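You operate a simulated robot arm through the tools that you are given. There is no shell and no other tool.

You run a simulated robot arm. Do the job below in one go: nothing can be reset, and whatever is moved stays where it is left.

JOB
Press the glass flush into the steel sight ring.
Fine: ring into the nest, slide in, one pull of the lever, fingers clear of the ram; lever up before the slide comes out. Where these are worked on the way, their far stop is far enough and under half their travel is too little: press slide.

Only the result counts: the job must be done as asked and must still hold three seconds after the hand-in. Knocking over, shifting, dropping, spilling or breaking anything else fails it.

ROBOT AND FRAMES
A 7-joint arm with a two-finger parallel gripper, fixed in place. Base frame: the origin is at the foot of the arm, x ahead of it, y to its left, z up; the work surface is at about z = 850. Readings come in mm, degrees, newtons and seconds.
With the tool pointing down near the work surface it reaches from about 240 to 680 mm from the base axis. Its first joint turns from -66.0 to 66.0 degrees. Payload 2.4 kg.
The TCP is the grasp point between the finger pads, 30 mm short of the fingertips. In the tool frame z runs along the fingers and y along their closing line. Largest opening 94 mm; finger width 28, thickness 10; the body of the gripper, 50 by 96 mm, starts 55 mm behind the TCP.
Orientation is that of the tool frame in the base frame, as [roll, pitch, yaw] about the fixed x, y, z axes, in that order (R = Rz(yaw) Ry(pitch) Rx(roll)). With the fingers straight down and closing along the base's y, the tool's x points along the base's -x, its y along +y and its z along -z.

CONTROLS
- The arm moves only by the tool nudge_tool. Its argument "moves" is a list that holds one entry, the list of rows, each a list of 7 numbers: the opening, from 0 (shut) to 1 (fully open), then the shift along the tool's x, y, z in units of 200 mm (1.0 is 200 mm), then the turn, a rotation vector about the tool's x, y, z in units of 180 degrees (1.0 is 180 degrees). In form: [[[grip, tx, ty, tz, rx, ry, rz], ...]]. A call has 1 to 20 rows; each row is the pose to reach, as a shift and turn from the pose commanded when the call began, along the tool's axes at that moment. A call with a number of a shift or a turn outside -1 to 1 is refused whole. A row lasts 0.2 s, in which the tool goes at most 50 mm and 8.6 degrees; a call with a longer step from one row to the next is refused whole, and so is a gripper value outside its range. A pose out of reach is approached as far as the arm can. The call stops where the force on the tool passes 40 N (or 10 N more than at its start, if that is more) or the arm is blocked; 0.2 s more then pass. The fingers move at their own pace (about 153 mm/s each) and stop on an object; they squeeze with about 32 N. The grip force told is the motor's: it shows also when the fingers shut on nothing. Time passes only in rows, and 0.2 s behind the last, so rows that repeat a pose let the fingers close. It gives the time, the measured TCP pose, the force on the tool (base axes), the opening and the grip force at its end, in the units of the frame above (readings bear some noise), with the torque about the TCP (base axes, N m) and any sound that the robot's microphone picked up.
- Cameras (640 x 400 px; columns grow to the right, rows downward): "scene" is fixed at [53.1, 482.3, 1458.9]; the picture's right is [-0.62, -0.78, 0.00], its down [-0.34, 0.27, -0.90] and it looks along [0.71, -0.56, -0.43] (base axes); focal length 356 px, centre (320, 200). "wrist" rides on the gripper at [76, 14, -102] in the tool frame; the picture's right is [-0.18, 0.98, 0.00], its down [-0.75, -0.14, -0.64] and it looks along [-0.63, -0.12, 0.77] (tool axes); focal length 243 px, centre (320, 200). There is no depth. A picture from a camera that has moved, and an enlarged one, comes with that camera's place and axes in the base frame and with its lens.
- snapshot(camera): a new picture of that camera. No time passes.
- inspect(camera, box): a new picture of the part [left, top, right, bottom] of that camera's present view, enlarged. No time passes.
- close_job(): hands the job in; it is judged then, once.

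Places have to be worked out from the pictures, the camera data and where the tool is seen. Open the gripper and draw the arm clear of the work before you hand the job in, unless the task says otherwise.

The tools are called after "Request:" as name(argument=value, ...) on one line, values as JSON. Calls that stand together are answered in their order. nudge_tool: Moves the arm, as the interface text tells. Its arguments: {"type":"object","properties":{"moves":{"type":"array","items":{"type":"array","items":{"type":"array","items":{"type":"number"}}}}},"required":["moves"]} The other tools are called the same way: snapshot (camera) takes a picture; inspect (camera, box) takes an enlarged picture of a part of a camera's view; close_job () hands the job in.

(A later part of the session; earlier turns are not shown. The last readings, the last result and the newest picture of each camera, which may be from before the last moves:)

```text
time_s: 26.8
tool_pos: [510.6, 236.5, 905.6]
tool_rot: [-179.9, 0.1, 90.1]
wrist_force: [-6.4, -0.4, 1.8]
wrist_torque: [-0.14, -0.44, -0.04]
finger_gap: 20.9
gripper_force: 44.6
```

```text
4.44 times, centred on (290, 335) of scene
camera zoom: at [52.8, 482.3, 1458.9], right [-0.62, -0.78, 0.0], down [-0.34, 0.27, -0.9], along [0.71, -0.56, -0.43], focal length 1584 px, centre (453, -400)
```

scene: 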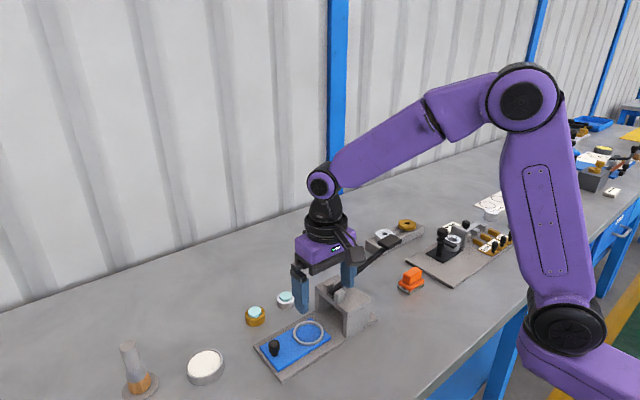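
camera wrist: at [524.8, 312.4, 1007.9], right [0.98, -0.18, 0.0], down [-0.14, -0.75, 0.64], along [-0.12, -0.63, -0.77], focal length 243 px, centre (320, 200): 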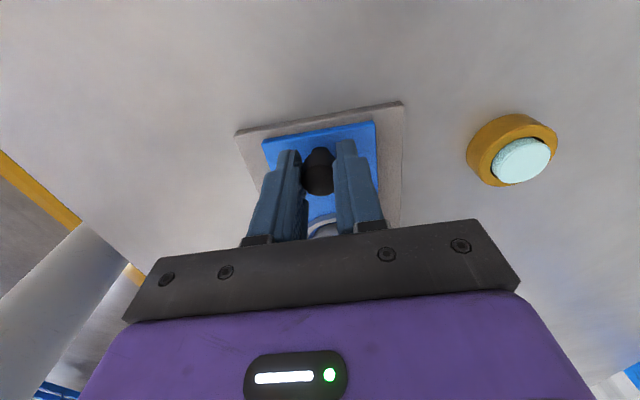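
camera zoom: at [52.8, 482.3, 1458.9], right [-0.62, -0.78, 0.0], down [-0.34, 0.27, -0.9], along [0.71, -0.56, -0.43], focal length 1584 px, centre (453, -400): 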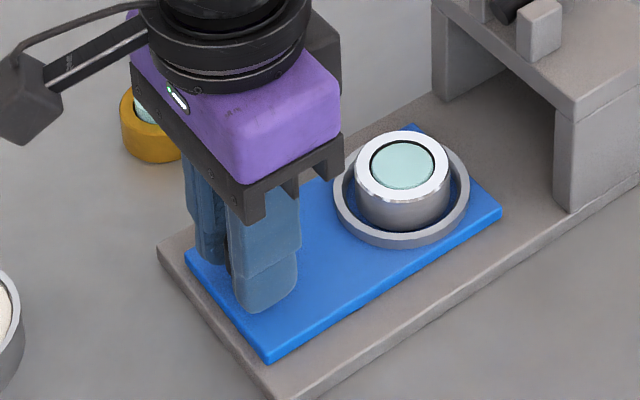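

The knob is held at 20.9 mm. I'll push the slide smoothly 60 mm toward the press (−y) first and check.

Request:
nudge_tool(moves=[[[0.15, -0.01, -0.003, 0, 0, 0, 0], [0.15, -0.03, -0.003, 0, 0, 0, 0], [0.15, -0.06, -0.003, 0, 0, 0, 0], [0.15, -0.09, -0.003, 0, 0, 0, 0], [0.15, -0.12, -0.003, 0, 0, 0, 0], [0.15, -0.15, -0.003, 0, 0, 0, 0], [0.15, -0.18, -0.003, 0, 0, 0, 0], [0.15, -0.21, -0.003, 0, 0, 0, 0], [0.15, -0.24, -0.003, 0, 0, 0, 0], [0.15, -0.27, -0.003, 0, 0, 0, 0], [0.15, -0.29, -0.003, 0, 0, 0, 0], [0.15, -0.3, -0.003, 0, 0, 0, 0], [0.15, -0.3, -0.003, 0, 0, 0, 0]]])

Request:
inspect(camera="scene", box=[240, 250, 400, 380])

Request:
snapshot(camera="wrist")

```text
time_s: 29.6
tool_pos: [509.9, 176.5, 903.8]
tool_rot: [-179.9, 0.0, 90.0]
wrist_force: [-4.0, 0.8, -30.8]
wrist_torque: [0.21, -0.59, 0.05]
finger_gap: 21.3
gripper_force: 44.8
```

```text
3.08 times, centred on (320, 315) of scene
camera zoom: at [53.4, 482.5, 1458.8], right [-0.62, -0.78, 0.0], down [-0.34, 0.27, -0.9], along [0.71, -0.56, -0.43], focal length 1097 px, centre (320, -154)
```

zoom: 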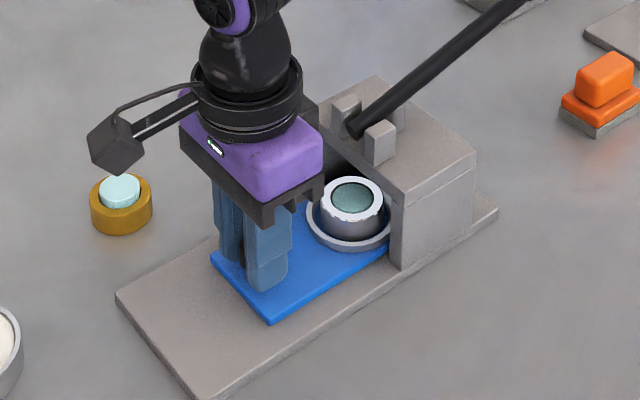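

```text
taken
camera wrist: at [525.0, 251.8, 1008.0], right [0.98, -0.18, 0.0], down [-0.14, -0.75, 0.64], along [-0.12, -0.63, -0.77], focal length 243 px, centre (320, 200)
```

wrist: 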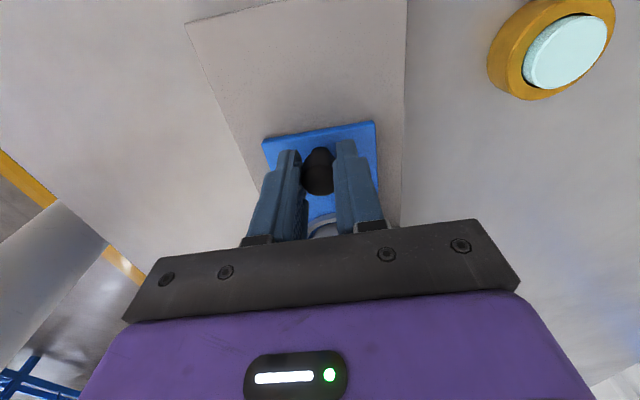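

The slide moved 60 mm, but a vertical pull of about 31 N has built up on the knob. I'll open slightly to relieve it and regrip in place.

Request:
nudge_tool(moves=[[[0.28, 0, 0, 0, 0, 0, 0], [0.3, 0, 0, 0, 0, 0, 0], [0.3, 0, 0, 0, 0, 0, 0]]])

```text
time_s: 30.4
tool_pos: [509.8, 177.3, 905.3]
tool_rot: [179.8, 0.0, 90.0]
wrist_force: [-0.4, -0.2, 1.0]
wrist_torque: [0.01, 0.02, -0.01]
finger_gap: 28.4
gripper_force: 0.0
```

The force is gone. I'll regrip and push on slowly until the far stop shows in the force.

Request:
nudge_tool(moves=[[[0.26, 0, 0, 0, 0, 0, 0], [0.22, 0, 0, 0, 0, 0, 0], [0.18, 0, 0, 0, 0, 0, 0], [0.15, 0, 0, 0, 0, 0, 0], [0.15, -0.02, 0, 0, 0, 0, 0], [0.15, -0.045, 0, 0, 0, 0, 0], [0.15, -0.07, 0, 0, 0, 0, 0], [0.15, -0.095, 0, 0, 0, 0, 0], [0.15, -0.12, 0, 0, 0, 0, 0], [0.15, -0.14, 0, 0, 0, 0, 0], [0.15, -0.155, 0, 0, 0, 0, 0], [0.15, -0.165, 0, 0, 0, 0, 0], [0.15, -0.165, 0, 0, 0, 0, 0]]])

Request:
inspect(camera="scene", box=[240, 250, 400, 380])

```text
time_s: 33.2
tool_pos: [510.0, 144.2, 906.7]
tool_rot: [179.8, 0.0, 89.9]
wrist_force: [-5.0, -0.2, 15.5]
wrist_torque: [-0.39, 0.7, 0.08]
finger_gap: 21.2
gripper_force: 45.2
```

```text
3.08 times, centred on (320, 315) of scene
camera zoom: at [52.7, 482.3, 1458.9], right [-0.62, -0.78, 0.0], down [-0.34, 0.27, -0.9], along [0.71, -0.56, -0.43], focal length 1097 px, centre (320, -154)
```

zoom: 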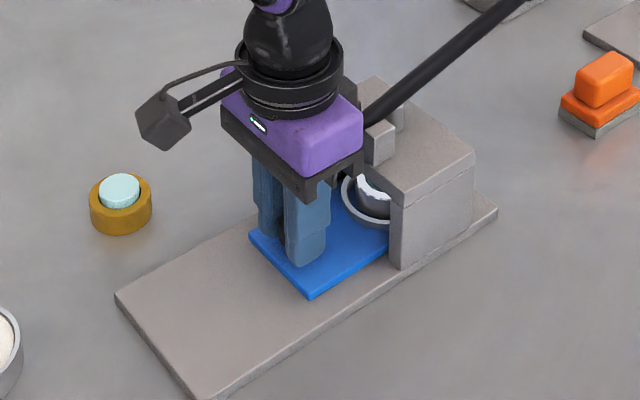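

The slide is about 92 mm in with no stop felt yet. I'll keep pushing in small steps until it stops.

Request:
nudge_tool(moves=[[[0.15, -0.015, 0, 0, 0, 0, 0], [0.15, -0.03, 0, 0, 0, 0, 0], [0.15, -0.04, 0, 0, 0, 0, 0], [0.15, -0.05, 0, 0, 0, 0, 0], [0.15, -0.05, 0, 0, 0, 0, 0]]])

Request:
inspect(camera="scene", box=[280, 260, 400, 350])

```text
time_s: 34.4
tool_pos: [509.7, 137.5, 905.9]
tool_rot: [179.9, -0.1, 90.2]
wrist_force: [-6.2, 21.7, 22.1]
wrist_torque: [0.6, 0.76, -0.01]
finger_gap: 21.4
gripper_force: 44.7
```

```text
4.44 times, centred on (340, 305) of scene
camera zoom: at [52.5, 482.8, 1458.7], right [-0.62, -0.78, 0.0], down [-0.34, 0.27, -0.9], along [0.71, -0.56, -0.43], focal length 1584 px, centre (231, -267)
```

zoom: 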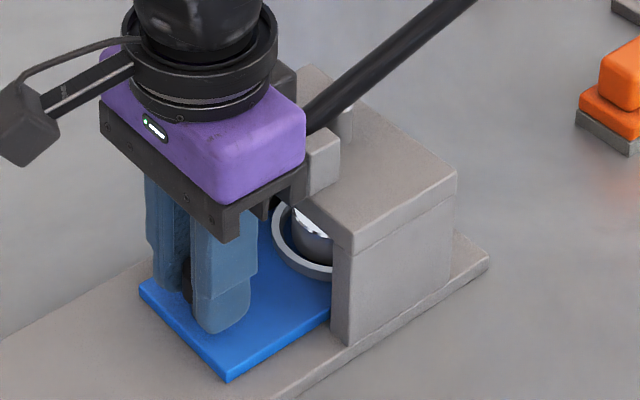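

There is now 22 N against the push at y about 137, so it looks like the far stop after about 100 mm. I'll push 2 mm further to confirm it is solid.

Request:
nudge_tool(moves=[[[0.15, -0.005, 0, 0, 0, 0, 0], [0.15, -0.01, 0, 0, 0, 0, 0], [0.15, -0.01, 0, 0, 0, 0, 0]]])

```text
time_s: 35.2
tool_pos: [510.4, 135.9, 905.0]
tool_rot: [179.9, -0.1, 90.3]
wrist_force: [0.9, 30.5, 7.5]
wrist_torque: [0.69, 0.51, 0.0]
finger_gap: 21.5
gripper_force: 45.1
```

The force rose to 30 N and the slide is solid against its far stop. I'll open the fingers and rise straight up clear of the knob.

Request:
nudge_tool(moves=[[[0.3, 0, 0, 0, 0, 0, 0], [0.5, 0, 0, 0, 0, 0, 0], [0.5, 0.01, 0, 0, 0, 0, 0], [0.5, 0.01, 0, -0.05, 0, 0, 0], [0.5, 0.01, 0, -0.15, 0, 0, 0], [0.5, 0.01, 0, -0.3, 0, 0, 0], [0.5, 0.01, 0, -0.45, 0, 0, 0], [0.5, 0.01, 0, -0.6, 0, 0, 0], [0.5, 0.01, 0, -0.75, 0, 0, 0], [0.5, 0.01, 0, -0.9, 0, 0, 0], [0.5, 0.01, 0, -0.9, 0, 0, 0]]])

Request:
snapshot(camera="wrist")

Request:
inspect(camera="scene", box=[280, 210, 440, 350])

```text
time_s: 37.6
tool_pos: [510.0, 133.9, 1087.2]
tool_rot: [179.9, 0.0, 90.0]
wrist_force: [0.2, 0.3, 0.1]
wrist_torque: [-0.02, -0.02, 0.0]
finger_gap: 46.9
gripper_force: 0.0
```

```text
taken
camera wrist: at [524.9, 208.7, 1189.7], right [0.98, -0.18, 0.0], down [-0.14, -0.75, 0.64], along [-0.12, -0.63, -0.77], focal length 243 px, centre (320, 200)
```

wrist: 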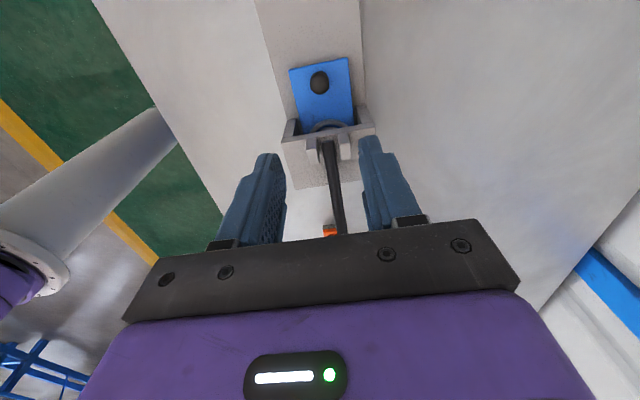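

```text
2.86 times, centred on (360, 280) of scene
camera zoom: at [53.0, 482.3, 1458.9], right [-0.62, -0.78, 0.0], down [-0.34, 0.27, -0.9], along [0.71, -0.56, -0.43], focal length 1018 px, centre (206, -29)
```

zoom: 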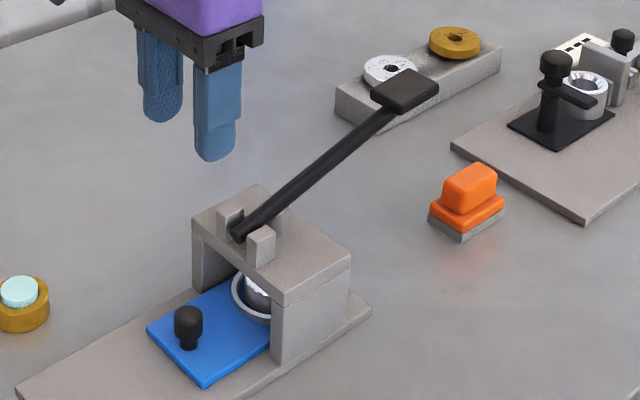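

The slide is home with the ring under the ram. I put the lever handle at about (511, −92, 1003), with the pivot near y 75, z 942. I'll move toward the handle at this safe height to see it up close.

Request:
nudge_tool(moves=[[[0.8, -0.15, 0, 0, 0, 0, 0], [0.8, -0.35, 0, 0, 0, 0, 0], [0.8, -0.55, 0, 0, 0, 0, 0], [0.8, -0.75, 0, 0, 0, 0, 0], [0.8, -0.9, 0, 0, 0, 0, 0], [0.8, -1.0, 0, 0, 0, 0, 0], [0.8, -1.0, 0, 0, 0, 0, 0]]])

Request:
snapshot(camera="wrist")

Request:
inspect(camera="wrist", box=[240, 80, 400, 220])

Request:
inspect(camera="scene", box=[320, 180, 440, 300])

```text
time_s: 39.2
tool_pos: [507.0, -68.1, 1085.6]
tool_rot: [-180.0, 0.1, 90.0]
wrist_force: [-0.4, 0.7, -0.3]
wrist_torque: [0.01, 0.0, 0.02]
finger_gap: 75.2
gripper_force: 0.1
```

```text
taken
camera wrist: at [523.2, 8.1, 1188.3], right [0.98, -0.18, 0.0], down [-0.14, -0.75, 0.64], along [-0.12, -0.63, -0.77], focal length 243 px, centre (320, 200)
```

wrist: 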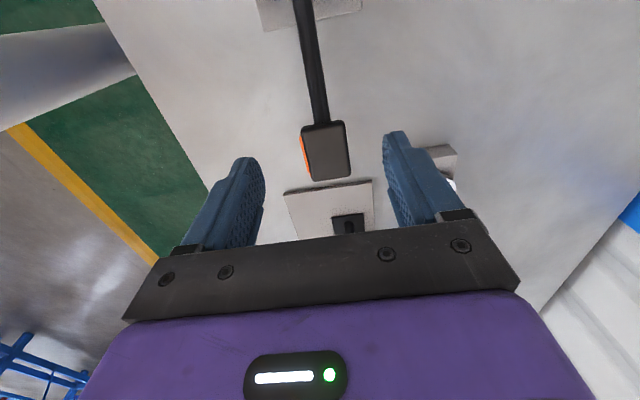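

```text
2.86 times, centred on (320, 150) of wrist
camera zoom: at [523.2, 8.1, 1188.3], right [0.98, -0.18, 0.0], down [-0.14, -0.75, 0.64], along [-0.12, -0.63, -0.77], focal length 693 px, centre (320, 343)
```

zoom: 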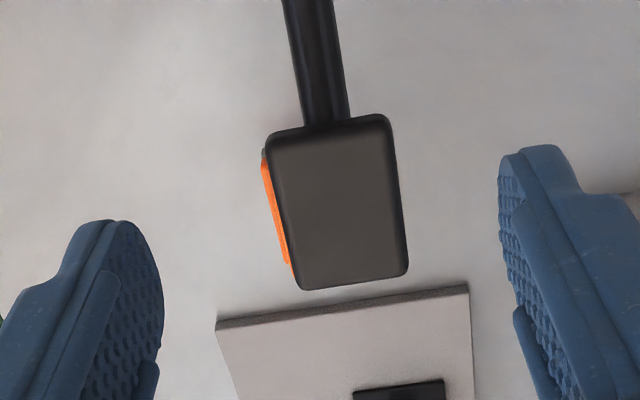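

```text
3.33 times, centred on (380, 240) of scene
camera zoom: at [53.1, 482.3, 1458.9], right [-0.62, -0.78, 0.0], down [-0.34, 0.27, -0.9], along [0.71, -0.56, -0.43], focal length 1188 px, centre (120, 67)
```

zoom: 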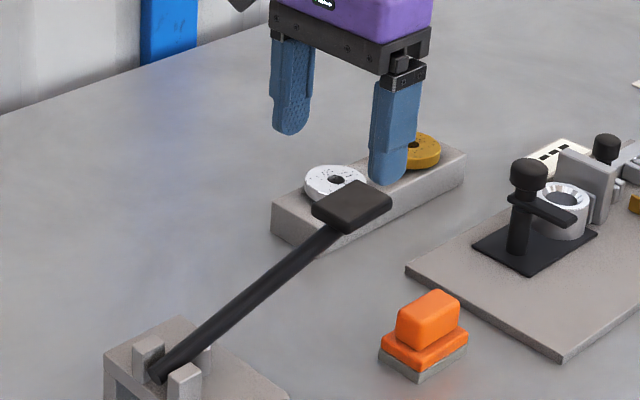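

The handle is about 34 mm wide and 45–50 mm long, centred near (511, −90) with its top near z 1008. I'll shift over it and descend to z about 1000 with the fingers open on both sides.

Request:
nudge_tool(moves=[[[0.8, -0.05, 0.005, 0, 0, 0, 0], [0.8, -0.1125, 0.0105, 0.02, 0, 0, 0], [0.8, -0.1125, 0.0105, 0.12, 0, 0, 0], [0.8, -0.1125, 0.0105, 0.22, 0, 0, 0], [0.8, -0.1125, 0.0105, 0.32, 0, 0, 0], [0.8, -0.1125, 0.0105, 0.4, 0, 0, 0], [0.8, -0.1125, 0.0105, 0.43, 0, 0, 0], [0.8, -0.1125, 0.0105, 0.43, 0, 0, 0]]])

Request:
snapshot(camera="wrist")

Request:
inspect(camera="scene", box=[320, 170, 440, 300])

```text
time_s: 41.0
tool_pos: [513.2, -88.9, 999.7]
tool_rot: [-180.0, -0.1, 89.9]
wrist_force: [0.1, -0.4, 0.7]
wrist_torque: [0.0, 0.04, 0.03]
finger_gap: 75.3
gripper_force: 0.1
```

```text
taken
camera wrist: at [527.5, -13.5, 1102.5], right [0.98, -0.18, 0.0], down [-0.14, -0.75, 0.64], along [-0.12, -0.63, -0.77], focal length 243 px, centre (320, 200)
```

wrist: 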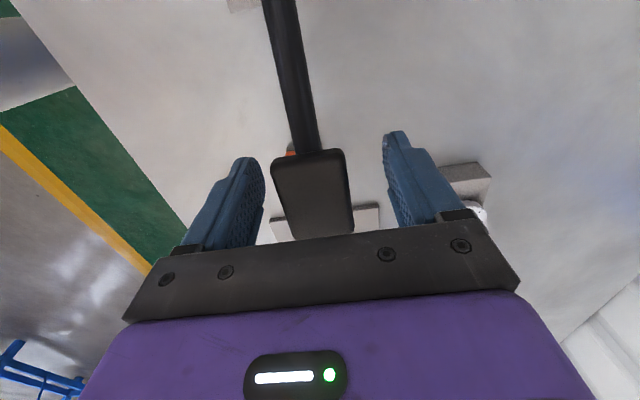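

```text
3.08 times, centred on (380, 235) of scene
camera zoom: at [53.1, 482.3, 1458.9], right [-0.62, -0.78, 0.0], down [-0.34, 0.27, -0.9], along [0.71, -0.56, -0.43], focal length 1097 px, centre (135, 92)
```

zoom: 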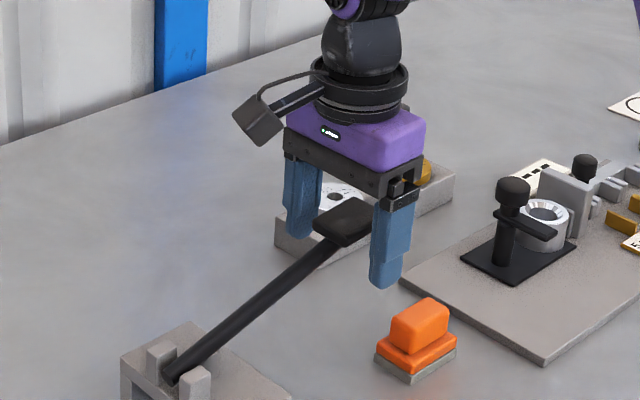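

The handle lies between the fingers at the TCP height, about 1.5 mm to the −x side and slightly farther out. I'll trim for that and close gently on it.

Request:
nudge_tool(moves=[[[0.7, -0.015, -0.0075, 0, 0, 0, 0], [0.6, -0.015, -0.0075, 0, 0, 0, 0], [0.5, -0.015, -0.0075, 0, 0, 0, 0], [0.45, -0.015, -0.0075, 0, 0, 0, 0], [0.42, -0.015, -0.0075, 0, 0, 0, 0], [0.39, -0.015, -0.0075, 0, 0, 0, 0], [0.36, -0.015, -0.0075, 0, 0, 0, 0], [0.33, -0.015, -0.0075, 0, 0, 0, 0], [0.3, -0.015, -0.0075, 0, 0, 0, 0], [0.25, -0.015, -0.0075, 0, 0, 0, 0], [0.25, -0.015, -0.0075, 0, 0, 0, 0]]])

Request:
snapshot(camera="wrist")

Request:
inspect(camera="scene", box=[320, 170, 440, 300])

```text
time_s: 43.4
tool_pos: [510.8, -90.9, 1000.2]
tool_rot: [-179.9, 0.0, 90.0]
wrist_force: [-9.2, -0.8, 0.0]
wrist_torque: [-0.11, 0.0, -0.04]
finger_gap: 39.9
gripper_force: 44.7
```

```text
taken
camera wrist: at [524.9, -16.6, 1102.6], right [0.98, -0.18, 0.0], down [-0.14, -0.75, 0.64], along [-0.12, -0.63, -0.77], focal length 243 px, centre (320, 200)
```

wrist: 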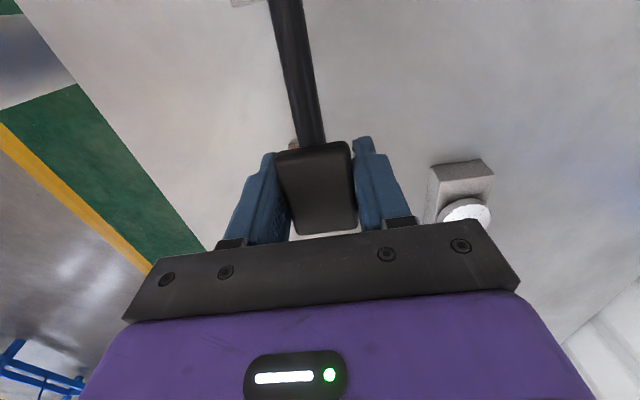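

```text
3.08 times, centred on (380, 235) of scene
camera zoom: at [52.8, 482.3, 1458.9], right [-0.62, -0.78, 0.0], down [-0.34, 0.27, -0.9], along [0.71, -0.56, -0.43], focal length 1097 px, centre (135, 92)
```

zoom: 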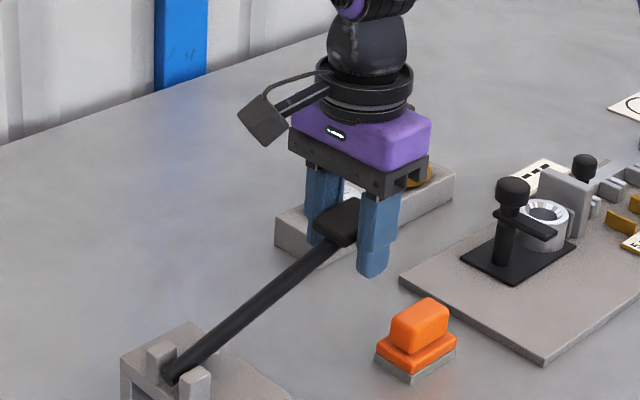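

The handle is held firmly at 39.9 mm. I estimate the lever radius at about 176 mm around a pivot near y 75, z 946, so I'll follow that arc down through the first half of the stroke and read the force.

Request:
nudge_tool(moves=[[[0.22, -0.0085, -0.003, 0.027, 0, 0, 0], [0.22, -0.0165, -0.003, 0.0565, 0, 0, 0], [0.22, -0.023, -0.003, 0.0865, 0, 0, 0], [0.22, -0.029, -0.003, 0.117, 0, 0, 0], [0.22, -0.034, -0.003, 0.147, 0, 0, 0], [0.22, -0.0375, -0.003, 0.178, 0, 0, 0], [0.22, -0.0375, -0.003, 0.178, 0, 0, 0]]])

Request:
inspect(camera="scene", box=[280, 190, 440, 320])

```text
time_s: 45.0
tool_pos: [510.4, -100.1, 964.1]
tool_rot: [180.0, 0.0, 90.0]
wrist_force: [-5.7, 0.7, 7.0]
wrist_torque: [1.16, -0.15, -0.03]
finger_gap: 40.3
gripper_force: 45.4
```

```text
3.08 times, centred on (360, 255) of scene
camera zoom: at [52.8, 482.3, 1458.9], right [-0.62, -0.78, 0.0], down [-0.34, 0.27, -0.9], along [0.71, -0.56, -0.43], focal length 1097 px, centre (197, 31)
```

zoom: 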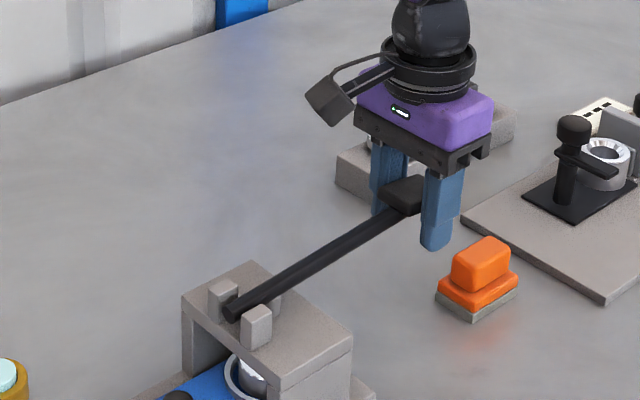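

The arc fits: only 7 N, with the torque coming from the pads turning on the handle. I'll continue down the arc; the call will stop by itself when the lever reaches its stop.

Request:
nudge_tool(moves=[[[0.22, -0.003, 0, 0.0305, 0, 0, 0], [0.22, -0.0045, 0, 0.061, 0, 0, 0], [0.22, -0.005, 0, 0.092, 0, 0, 0], [0.22, -0.0045, 0, 0.123, 0, 0, 0], [0.22, -0.0045, 0, 0.123, 0, 0, 0]]])

Request:
inspect(camera="scene", box=[280, 190, 440, 320])

```text
time_s: 46.2
tool_pos: [510.5, -100.3, 939.5]
tool_rot: [179.9, 0.0, 89.9]
wrist_force: [-2.6, -5.8, 8.0]
wrist_torque: [1.22, -0.08, 0.03]
finger_gap: 40.1
gripper_force: 45.3
```

```text
3.08 times, centred on (360, 255) of scene
camera zoom: at [52.9, 482.2, 1458.9], right [-0.62, -0.78, 0.0], down [-0.34, 0.27, -0.9], along [0.71, -0.56, -0.43], focal length 1097 px, centre (197, 31)
```

zoom: 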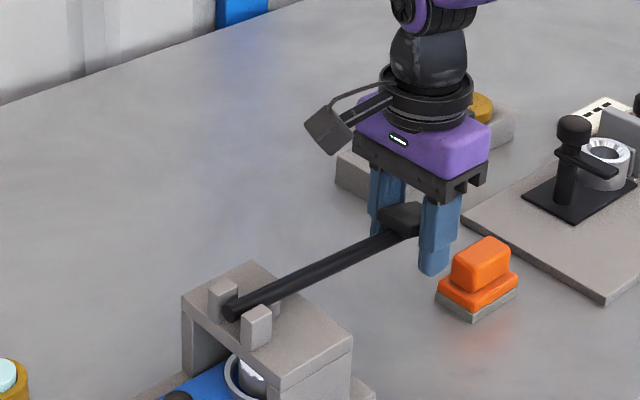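

It still moves freely at 8 N with the lever about level. I'll keep following the arc downward.

Request:
nudge_tool(moves=[[[0.22, -0.001, 0, 0.0305, 0, 0, 0], [0.22, 0.001, 0, 0.061, 0, 0, 0], [0.22, 0.004, 0, 0.092, 0, 0, 0], [0.22, 0.009, 0, 0.122, 0, 0, 0], [0.22, 0.009, 0, 0.122, 0, 0, 0]]])

Request:
inspect(camera="scene", box=[280, 190, 440, 320])

```text
time_s: 47.2
tool_pos: [510.3, -100.1, 919.9]
tool_rot: [179.9, 0.1, 90.0]
wrist_force: [-10.7, 1.7, 26.5]
wrist_torque: [-0.21, 0.53, 0.05]
finger_gap: 40.0
gripper_force: 45.0
stopped in row 5: the force on the tool passed its limit at 44 N (the readings are from after the stop); the commanded pose is now the measured one
```

```text
3.08 times, centred on (360, 255) of scene
camera zoom: at [52.3, 482.5, 1458.8], right [-0.62, -0.78, 0.0], down [-0.34, 0.27, -0.9], along [0.71, -0.56, -0.43], focal length 1097 px, centre (197, 31)
```

zoom: 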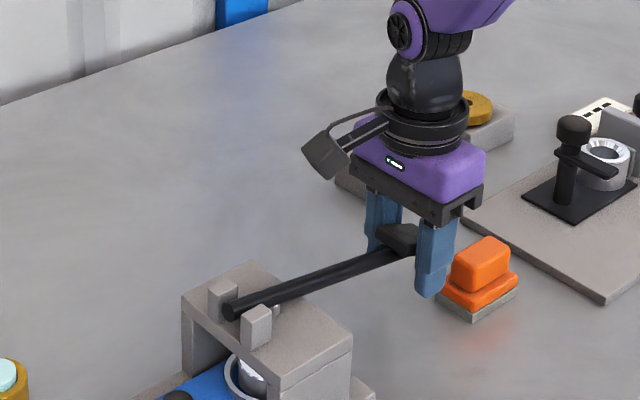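

The force limit tripped at 44 N with the handle near z 920, so either the ram is working the glass or the lever is at its stop. I'll press on gently in 1 mm steps to find out.

Request:
nudge_tool(moves=[[[0.22, 0.001, 0, 0.005, 0, 0, 0], [0.22, 0.0015, 0, 0.01, 0, 0, 0], [0.22, 0.002, 0, 0.015, 0, 0, 0], [0.22, 0.0025, 0, 0.02, 0, 0, 0]]])

Request:
inspect(camera="scene", box=[280, 190, 440, 320])

```text
time_s: 47.6
tool_pos: [510.2, -99.0, 919.2]
tool_rot: [179.8, 0.1, 89.9]
wrist_force: [-9.7, 2.0, 23.6]
wrist_torque: [-0.49, 0.49, 0.14]
finger_gap: 40.0
gripper_force: 44.9
stopped in row 2: the force on the tool passed its limit at 41 N (the readings are from after the stop); the commanded pose is now the measured one
```

```text
3.08 times, centred on (360, 255) of scene
camera zoom: at [52.4, 482.5, 1458.8], right [-0.62, -0.78, 0.0], down [-0.34, 0.27, -0.9], along [0.71, -0.56, -0.43], focal length 1097 px, centre (197, 31)
```

zoom: 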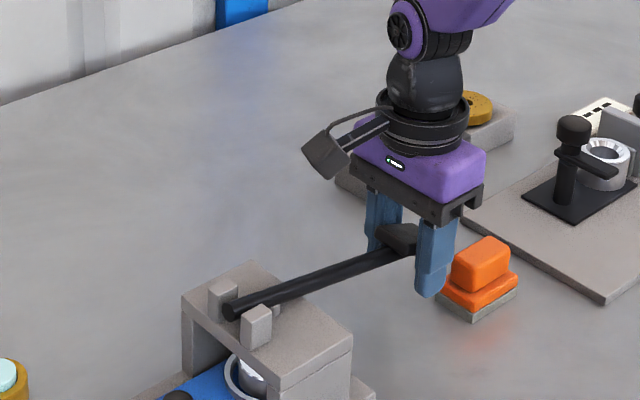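

The lever isn't moving further in the picture. I'll look closely at the ring under the ram and at the lever's seat before deciding.

Request:
inspect(camera="scene", box=[325, 270, 385, 320])

Request:
snapshot(camera="wrist")

```text
8.00 times, centred on (355, 295) of scene
camera zoom: at [52.4, 482.5, 1458.8], right [-0.62, -0.78, 0.0], down [-0.34, 0.27, -0.9], along [0.71, -0.56, -0.43], focal length 2852 px, centre (40, -560)
```

zoom: 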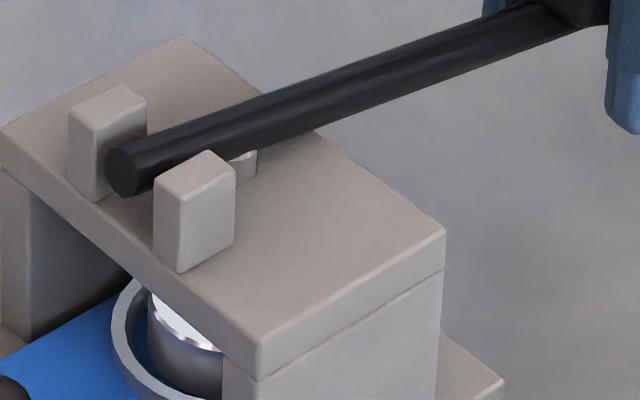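

```text
taken
camera wrist: at [524.5, -23.2, 1022.3], right [0.98, -0.18, 0.0], down [-0.14, -0.75, 0.64], along [-0.12, -0.63, -0.77], focal length 243 px, centre (320, 200)
```

wrist: 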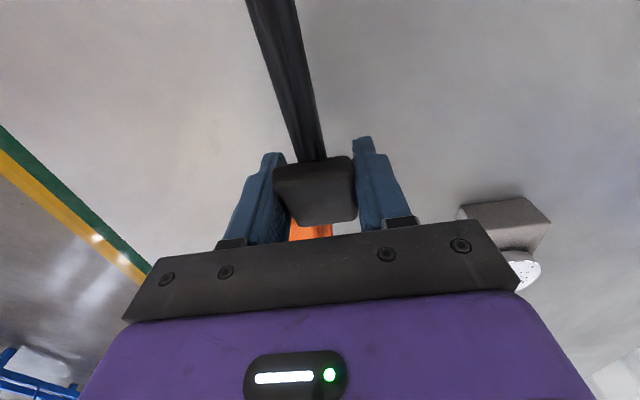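

The rod now bears on the ram, whose top sits at about z 936. To be sure this is the end of the stroke and not just resistance, I'll load it a little more in very small steps.

Request:
nudge_tool(moves=[[[0.22, 0, 0, 0.002, 0, 0, 0], [0.22, 0, 0, 0.003, 0, 0, 0], [0.22, 0, 0, 0.004, 0, 0, 0], [0.22, 0, 0, 0.004, 0, 0, 0]]])

```text
time_s: 48.4
tool_pos: [510.4, -99.5, 919.7]
tool_rot: [179.8, 0.0, 89.8]
wrist_force: [-9.1, 2.1, 22.7]
wrist_torque: [-0.5, 0.43, 0.12]
finger_gap: 40.1
gripper_force: 44.7
stopped in row 3: the force on the tool passed its limit at 41 N (the readings are from after the stop); the commanded pose is now the measured one
```

The force climbs about 30 N per mm with no movement, which feels like a hard stop. I'll do one slightly higher loading to confirm, then look again.

Request:
nudge_tool(moves=[[[0.22, 0, 0, 0.001, 0, 0, 0], [0.22, 0, 0, 0.002, 0, 0, 0]]])

```text
time_s: 49.0
tool_pos: [510.0, -98.9, 917.6]
tool_rot: [179.7, -0.1, 89.9]
wrist_force: [-15.7, 0.6, 34.3]
wrist_torque: [1.08, -0.08, 0.32]
finger_gap: 40.2
gripper_force: 44.7
```

The height reads about 917.6 and the torque sign changed, so something moved slightly. I'll check the picture and then continue loading a little.

Request:
nudge_tool(moves=[[[0.22, 0, -0.002, 0.001, 0, 0, 0], [0.22, 0, -0.002, 0.002, 0, 0, 0]]])

Request:
inspect(camera="scene", box=[325, 270, 385, 320])

```text
time_s: 49.6
tool_pos: [509.0, -99.4, 918.0]
tool_rot: [179.7, 0.0, 89.8]
wrist_force: [-13.9, 2.6, 37.5]
wrist_torque: [0.93, 0.06, -0.11]
finger_gap: 40.2
gripper_force: 44.6
```

```text
8.00 times, centred on (355, 295) of scene
camera zoom: at [52.0, 482.5, 1458.8], right [-0.62, -0.78, 0.0], down [-0.34, 0.27, -0.9], along [0.71, -0.56, -0.43], focal length 2852 px, centre (40, -560)
```

zoom: 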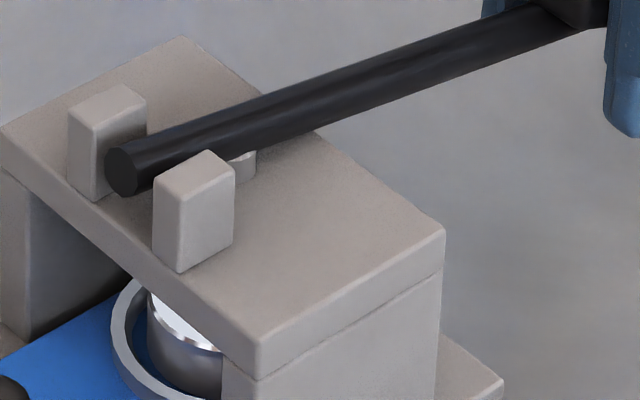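

The lever looks unmoved at about 37 N. I'll apply one more small increment, still within limits, to see whether anything gives.

Request:
nudge_tool(moves=[[[0.2, 0, -0.004, 0.001, 0, 0, 0], [0.2, 0, -0.006, 0.002, 0, 0, 0], [0.2, 0, -0.006, 0.003, 0, 0, 0], [0.2, 0, -0.006, 0.003, 0, 0, 0]]])

Request:
inspect(camera="scene", box=[325, 270, 385, 320])

Request:
inspect(camera="scene", box=[360, 220, 420, 290])

```text
time_s: 50.6
tool_pos: [511.0, -99.3, 916.8]
tool_rot: [179.4, 0.1, 89.9]
wrist_force: [-1.9, 3.4, 36.4]
wrist_torque: [0.43, 0.14, -0.22]
finger_gap: 40.1
gripper_force: 44.9
```

```text
8.00 times, centred on (355, 295) of scene
camera zoom: at [52.4, 482.5, 1458.8], right [-0.62, -0.78, 0.0], down [-0.34, 0.27, -0.9], along [0.71, -0.56, -0.43], focal length 2852 px, centre (40, -560)
```

zoom: 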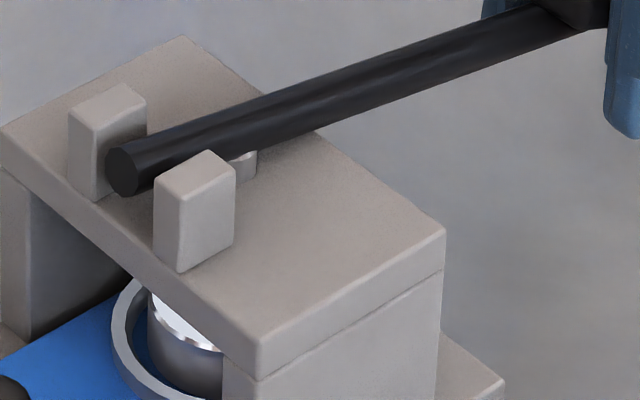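

```text
5.71 times, centred on (390, 255) of scene
camera zoom: at [52.4, 482.5, 1458.8], right [-0.62, -0.78, 0.0], down [-0.34, 0.27, -0.9], along [0.71, -0.56, -0.43], focal length 2037 px, centre (-80, -114)
```

zoom: 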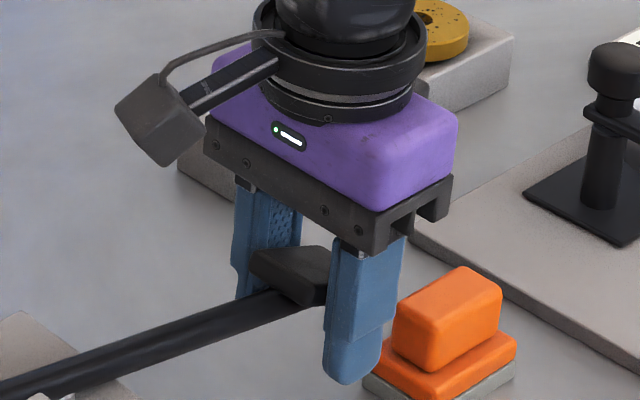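

The fingers only creep on the handle while the lever stays still, so the lever is at its bottom stop. Now I'll raise the lever back along the arc, keeping hold of the handle.

Request:
nudge_tool(moves=[[[0.2, -0.001, 0, -0.012, 0, 0, 0], [0.2, -0.005, 0, -0.03, 0, 0, 0], [0.2, -0.007, 0, -0.0535, 0, 0, 0], [0.2, -0.01, 0, -0.084, 0, 0, 0], [0.2, -0.0115, 0, -0.1145, 0, 0, 0], [0.2, -0.012, 0, -0.1455, 0, 0, 0], [0.2, -0.0115, 0, -0.1765, 0, 0, 0], [0.2, -0.01, 0, -0.207, 0, 0, 0], [0.2, -0.007, 0, -0.2375, 0, 0, 0], [0.2, -0.0035, 0, -0.268, 0, 0, 0], [0.2, 0.0015, 0, -0.2985, 0, 0, 0], [0.2, 0.0075, 0, -0.329, 0, 0, 0], [0.2, 0.014, 0, -0.359, 0, 0, 0], [0.2, 0.014, 0, -0.359, 0, 0, 0]]])

Request:
inspect(camera="scene", box=[280, 190, 440, 320])

```text
time_s: 53.6
tool_pos: [510.2, -95.0, 987.6]
tool_rot: [179.6, 0.1, 90.0]
wrist_force: [23.0, 3.5, -7.5]
wrist_torque: [-1.11, 0.33, 0.3]
finger_gap: 39.9
gripper_force: 44.9
```

```text
3.08 times, centred on (360, 255) of scene
camera zoom: at [53.9, 482.5, 1458.8], right [-0.62, -0.78, 0.0], down [-0.34, 0.27, -0.9], along [0.71, -0.56, -0.43], focal length 1097 px, centre (197, 31)
```

zoom: 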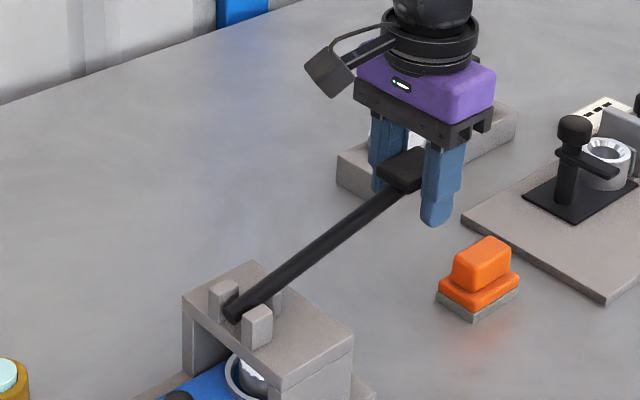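

The lever is nearly up and carries easily. I'll lift the last bit to its upper stop, easing the small side load as I go.

Request:
nudge_tool(moves=[[[0.2, 0.004, 0.004, -0.015, 0, 0, 0], [0.2, 0.008, 0.005, -0.03, 0, 0, 0], [0.2, 0.0125, 0.005, -0.045, 0, 0, 0], [0.2, 0.0125, 0.005, -0.045, 0, 0, 0]]])

Request:
inspect(camera="scene", box=[280, 190, 440, 320])

```text
time_s: 54.6
tool_pos: [510.0, -93.6, 997.1]
tool_rot: [179.8, 0.0, 89.8]
wrist_force: [12.9, 1.9, -7.6]
wrist_torque: [-1.4, 0.13, 0.22]
finger_gap: 40.1
gripper_force: 45.2
```

```text
3.08 times, centred on (360, 255) of scene
camera zoom: at [53.6, 482.4, 1458.8], right [-0.62, -0.78, 0.0], down [-0.34, 0.27, -0.9], along [0.71, -0.56, -0.43], focal length 1097 px, centre (197, 31)
```

zoom: 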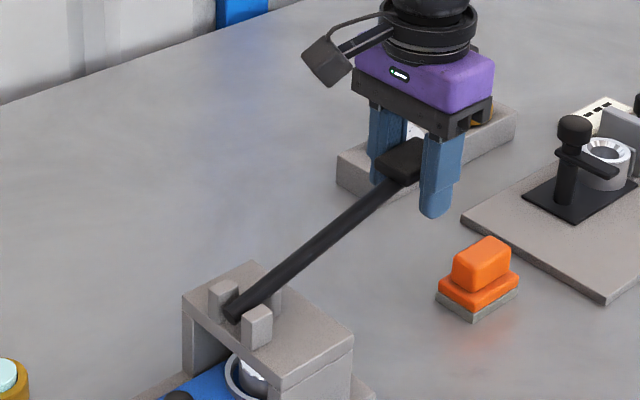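

It's almost at its original height. I'll lift a few more millimetres until the upper stop is felt.

Request:
nudge_tool(moves=[[[0.2, 0.003, 0.003, -0.01, 0, 0, 0], [0.2, 0.006, 0.003, -0.02, 0, 0, 0], [0.2, 0.009, 0.003, -0.03, 0, 0, 0], [0.2, 0.009, 0.003, -0.03, 0, 0, 0]]])

```text
time_s: 55.3
tool_pos: [509.7, -93.3, 999.4]
tool_rot: [-179.9, 0.0, 89.8]
wrist_force: [8.7, -2.3, -12.9]
wrist_torque: [0.52, -0.17, 0.13]
finger_gap: 40.1
gripper_force: 44.9
stopped in row 3: the force on the tool passed its limit at 44 N (the readings are from after the stop); the commanded pose is now the measured one
```

The upper stop was felt at 44 N, with the lever back at its starting height. I'll open the fingers slowly and check that the lever stays up.

Request:
nudge_tool(moves=[[[0.3, 0, 0, 0, 0, 0, 0], [0.4, 0, 0, 0, 0, 0, 0], [0.44, 0, 0, 0, 0, 0, 0], [0.5, 0, 0, 0, 0, 0, 0], [0.6, 0, 0, 0, 0, 0, 0], [0.75, 0, 0, 0, 0, 0, 0], [0.75, 0, 0, 0, 0, 0, 0]]])

Request:
inspect(camera="scene", box=[280, 190, 440, 320])

Request:
snapshot(camera="wrist")

```text
time_s: 56.9
tool_pos: [508.7, -93.4, 1000.3]
tool_rot: [-179.8, 0.0, 89.8]
wrist_force: [-0.2, -0.2, 0.5]
wrist_torque: [0.01, 0.01, 0.0]
finger_gap: 70.6
gripper_force: 0.1
```

```text
3.08 times, centred on (360, 255) of scene
camera zoom: at [53.1, 482.4, 1458.9], right [-0.62, -0.78, 0.0], down [-0.34, 0.27, -0.9], along [0.71, -0.56, -0.43], focal length 1097 px, centre (197, 31)
```

zoom: 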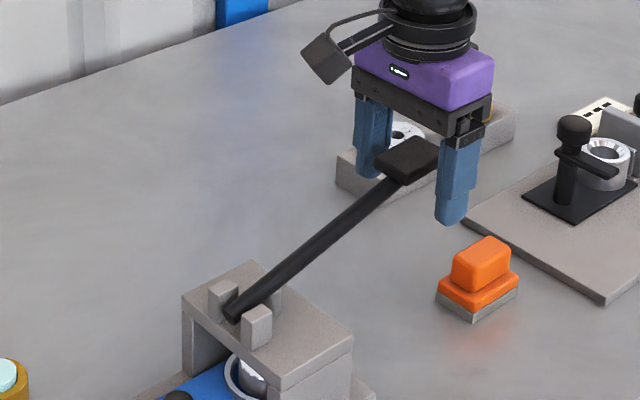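

```text
taken
camera wrist: at [524.3, -17.2, 1102.7], right [0.98, -0.19, 0.0], down [-0.14, -0.75, 0.64], along [-0.12, -0.63, -0.77], focal length 243 px, centre (320, 200)
```

wrist: 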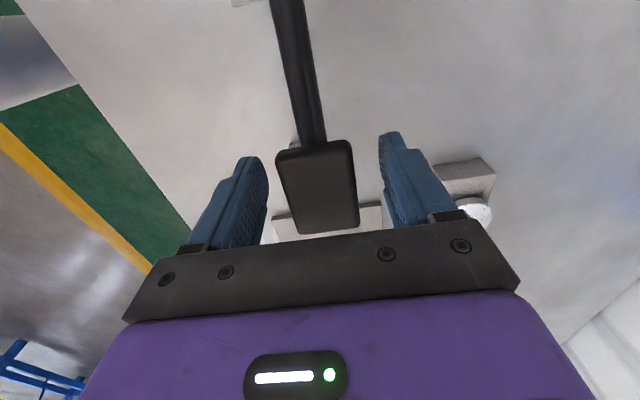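

The lever stays up by itself. I'll rise clear and return above the slide knob to draw the slide out and check the glass.

Request:
nudge_tool(moves=[[[0.75, 0, 0, -0.05, 0, 0, 0], [0.75, 0, 0, -0.15, 0, 0, 0], [0.75, 0, 0, -0.3, 0, 0, 0], [0.75, 0, 0, -0.44, 0, 0, 0], [0.75, 0.1, 0, -0.44, 0, 0, 0], [0.75, 0.3, 0, -0.44, 0, 0, 0], [0.75, 0.5, 0, -0.44, 0, 0, 0], [0.75, 0.7, 0, -0.44, 0, 0, 0], [0.75, 0.9, 0, -0.44, 0, 0, 0], [0.75, 1.0, 0, -0.44, 0, 0, 0], [0.75, 1.0, 0, -0.44, 0, 0, 0]]])

Request:
snapshot(camera="wrist")

```text
time_s: 59.3
tool_pos: [510.8, 109.1, 1089.7]
tool_rot: [-179.8, 0.0, 89.8]
wrist_force: [-0.2, 0.4, -0.1]
wrist_torque: [-0.01, 0.01, -0.03]
finger_gap: 70.5
gripper_force: 0.0
```

```text
taken
camera wrist: at [525.5, 183.8, 1191.5], right [0.98, -0.19, 0.0], down [-0.14, -0.75, 0.64], along [-0.12, -0.63, -0.77], focal length 243 px, centre (320, 200)
```

wrist: 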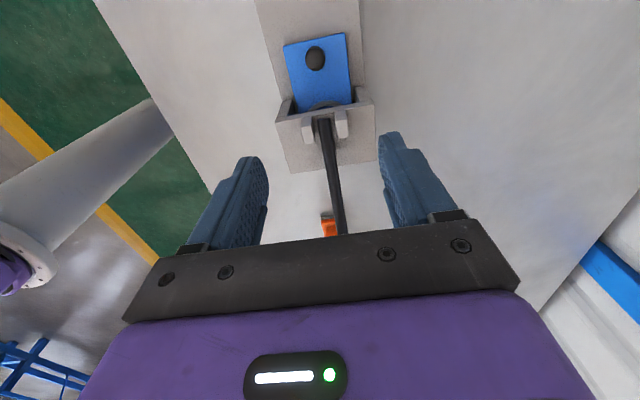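

The tool is at y about 108 and the knob should be at y about 136.5. I'll shift +28 mm, descend part way and check the alignment.

Request:
nudge_tool(moves=[[[0.7, 0.07, 0, 0, 0, 0, 0], [0.7, 0.1425, 0, 0.02, 0, 0, 0], [0.7, 0.1425, 0, 0.15, 0, 0, 0], [0.7, 0.1425, 0, 0.3, 0, 0, 0], [0.7, 0.1425, 0, 0.45, 0, 0, 0], [0.7, 0.1425, 0, 0.58, 0, 0, 0], [0.7, 0.1425, 0, 0.65, 0, 0, 0], [0.7, 0.1425, 0, 0.65, 0, 0, 0]]])

Request:
snapshot(camera="wrist")

Request:
inspect(camera="wrist", box=[240, 80, 400, 220])

```text
time_s: 61.1
tool_pos: [510.5, 136.0, 957.1]
tool_rot: [-179.9, 0.0, 89.8]
wrist_force: [-0.3, 0.3, -0.1]
wrist_torque: [0.01, -0.03, 0.02]
finger_gap: 65.6
gripper_force: 0.0
```

```text
taken
camera wrist: at [524.4, 211.7, 1060.1], right [0.98, -0.19, 0.0], down [-0.14, -0.75, 0.64], along [-0.12, -0.63, -0.77], focal length 243 px, centre (320, 200)
```

wrist: 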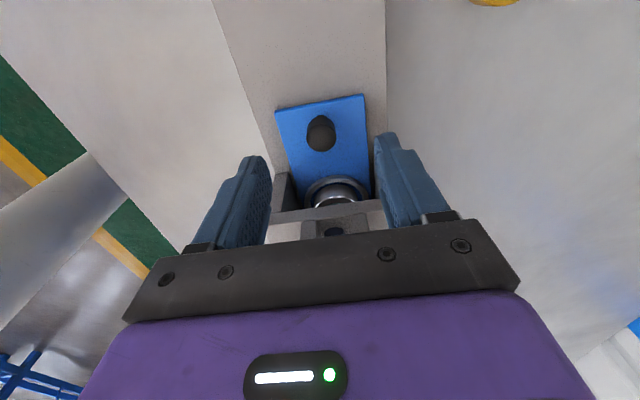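

```text
2.86 times, centred on (320, 150) of wrist
camera zoom: at [524.4, 211.7, 1060.1], right [0.98, -0.19, 0.0], down [-0.14, -0.75, 0.64], along [-0.12, -0.63, -0.77], focal length 693 px, centre (320, 343)
```

zoom: 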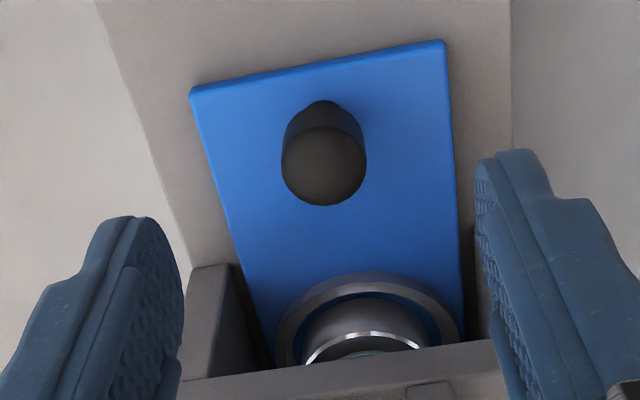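

The knob is aligned. I'll descend to z about 906 and grip it.

Request:
nudge_tool(moves=[[[0.7, 0, 0.002, 0.1, 0, 0, 0], [0.7, 0, 0.002, 0.2, 0, 0, 0], [0.7, 0, 0.002, 0.255, 0, 0, 0], [0.6, 0, 0.002, 0.255, 0, 0, 0], [0.45, 0, 0.002, 0.255, 0, 0, 0], [0.35, 0, 0.002, 0.255, 0, 0, 0], [0.3, 0, 0.002, 0.255, 0, 0, 0], [0.26, 0, 0.002, 0.255, 0, 0, 0], [0.22, 0, 0.002, 0.255, 0, 0, 0], [0.18, 0, 0.002, 0.255, 0, 0, 0], [0.15, 0, 0.002, 0.255, 0, 0, 0]]])

```text
time_s: 63.5
tool_pos: [510.1, 138.9, 907.3]
tool_rot: [-179.9, 0.0, 89.8]
wrist_force: [-5.8, 0.8, 2.8]
wrist_torque: [-0.03, -0.42, -0.03]
finger_gap: 21.3
gripper_force: 45.0
```

The knob is gripped. I'll draw the slide out smoothly by 50 mm first.

Request:
nudge_tool(moves=[[[0.15, 0.01, 0, 0, 0, 0, 0], [0.15, 0.03, 0, 0, 0, 0, 0], [0.15, 0.06, 0, 0, 0, 0, 0], [0.15, 0.09, 0, 0, 0, 0, 0], [0.15, 0.12, 0, 0, 0, 0, 0], [0.15, 0.15, 0, 0, 0, 0, 0], [0.15, 0.18, 0, 0, 0, 0, 0], [0.15, 0.21, 0, 0, 0, 0, 0], [0.15, 0.24, 0, 0, 0, 0, 0], [0.15, 0.25, 0, 0, 0, 0, 0], [0.15, 0.25, 0, 0, 0, 0, 0]]])

Request:
inspect(camera="scene", box=[280, 270, 380, 350])

```text
time_s: 65.9
tool_pos: [509.5, 187.0, 907.2]
tool_rot: [-180.0, -0.1, 89.8]
wrist_force: [-5.1, 0.0, 6.4]
wrist_torque: [0.32, -0.39, -0.04]
finger_gap: 21.2
gripper_force: 44.6
```

```text
5.00 times, centred on (330, 310) of scene
camera zoom: at [52.8, 482.3, 1458.9], right [-0.62, -0.78, 0.0], down [-0.34, 0.27, -0.9], along [0.71, -0.56, -0.43], focal length 1782 px, centre (270, -350)
```

zoom: 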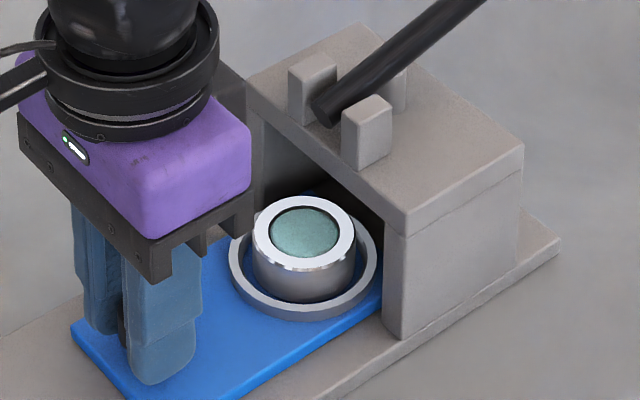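

The slide is coming out cleanly and the glass looks level with the ring. I'll draw it out the remaining 50 mm, slowly, to its outer stop.

Request:
nudge_tool(moves=[[[0.15, 0.02, 0, 0, 0, 0, 0], [0.15, 0.045, 0, 0, 0, 0, 0], [0.15, 0.07, 0, 0, 0, 0, 0], [0.15, 0.1, 0, 0, 0, 0, 0], [0.15, 0.13, 0, 0, 0, 0, 0], [0.15, 0.16, 0, 0, 0, 0, 0], [0.15, 0.19, 0, 0, 0, 0, 0], [0.15, 0.215, 0, 0, 0, 0, 0], [0.15, 0.235, 0, 0, 0, 0, 0], [0.15, 0.245, 0, 0, 0, 0, 0], [0.15, 0.245, 0, 0, 0, 0, 0]]])

Request:
inspect(camera="scene", box=[270, 280, 350, 350])

```text
time_s: 68.3
tool_pos: [509.2, 234.9, 906.2]
tool_rot: [-179.9, -0.1, 89.9]
wrist_force: [-10.7, 1.9, 1.5]
wrist_torque: [0.01, -0.31, -0.1]
finger_gap: 21.1
gripper_force: 45.7
```

```text
5.71 times, centred on (310, 315) of scene
camera zoom: at [52.7, 482.4, 1458.9], right [-0.62, -0.78, 0.0], down [-0.34, 0.27, -0.9], along [0.71, -0.56, -0.43], focal length 2037 px, centre (377, -457)
```

zoom: 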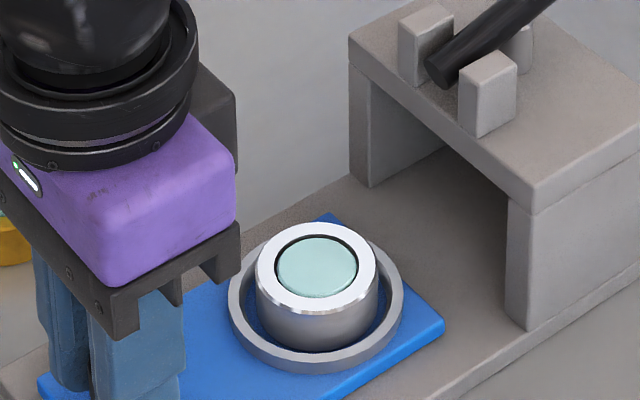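

The slide is back out. I'll open, rise clear and inspect the glass up close.

Request:
nudge_tool(moves=[[[0.28, 0, 0, 0, 0, 0, 0], [0.4, 0, 0, 0, 0, 0, 0], [0.6, 0, 0, 0, 0, 0, 0], [0.6, 0, 0, -0.05, 0, 0, 0], [0.6, 0, 0, -0.15, 0, 0, 0], [0.6, 0, 0, -0.3, 0, 0, 0], [0.6, 0, 0, -0.4, 0, 0, 0], [0.6, 0, 0, -0.4, 0, 0, 0]]])

Request:
inspect(camera="scene", box=[290, 305, 330, 335])

Request:
inspect(camera="wrist", box=[290, 140, 390, 220])

Request:
snapshot(camera="scene")

```text
time_s: 70.1
tool_pos: [511.8, 236.8, 988.2]
tool_rot: [-179.9, -0.1, 89.8]
wrist_force: [0.1, -0.6, 0.2]
wrist_torque: [-0.01, -0.01, -0.02]
finger_gap: 56.4
gripper_force: 0.1
```

```text
13.33 times, centred on (310, 320) of scene
camera zoom: at [53.1, 482.3, 1458.9], right [-0.62, -0.78, 0.0], down [-0.34, 0.27, -0.9], along [0.71, -0.56, -0.43], focal length 4753 px, centre (453, -1400)
```

zoom: 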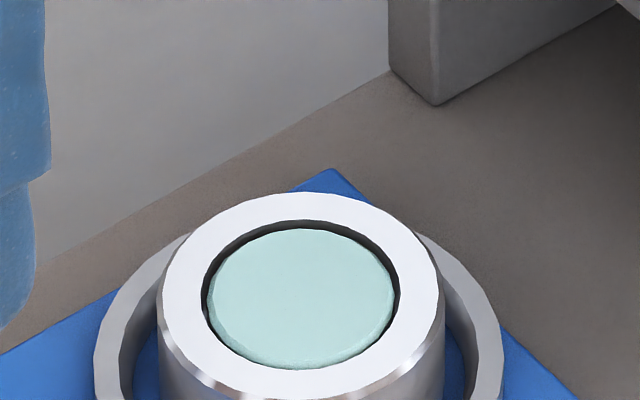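

```text
5.00 times, centred on (340, 180) of wrist
camera zoom: at [526.2, 310.5, 1090.8], right [0.98, -0.19, 0.0], down [-0.14, -0.75, 0.64], along [-0.12, -0.63, -0.77], focal length 1213 px, centre (220, 300)
```

zoom: 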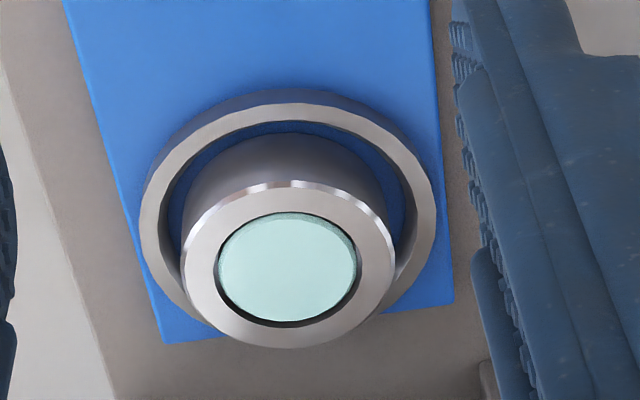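

```text
taken
```

scene: 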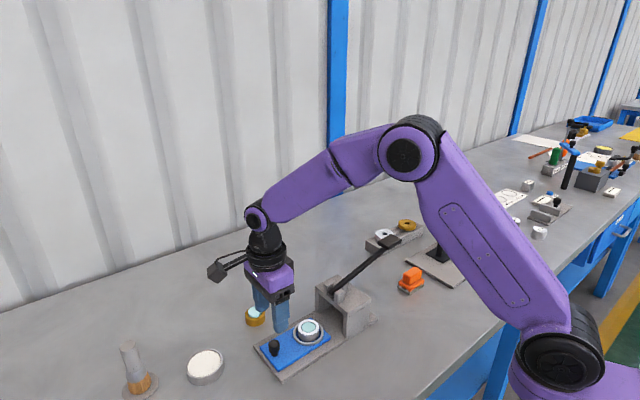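

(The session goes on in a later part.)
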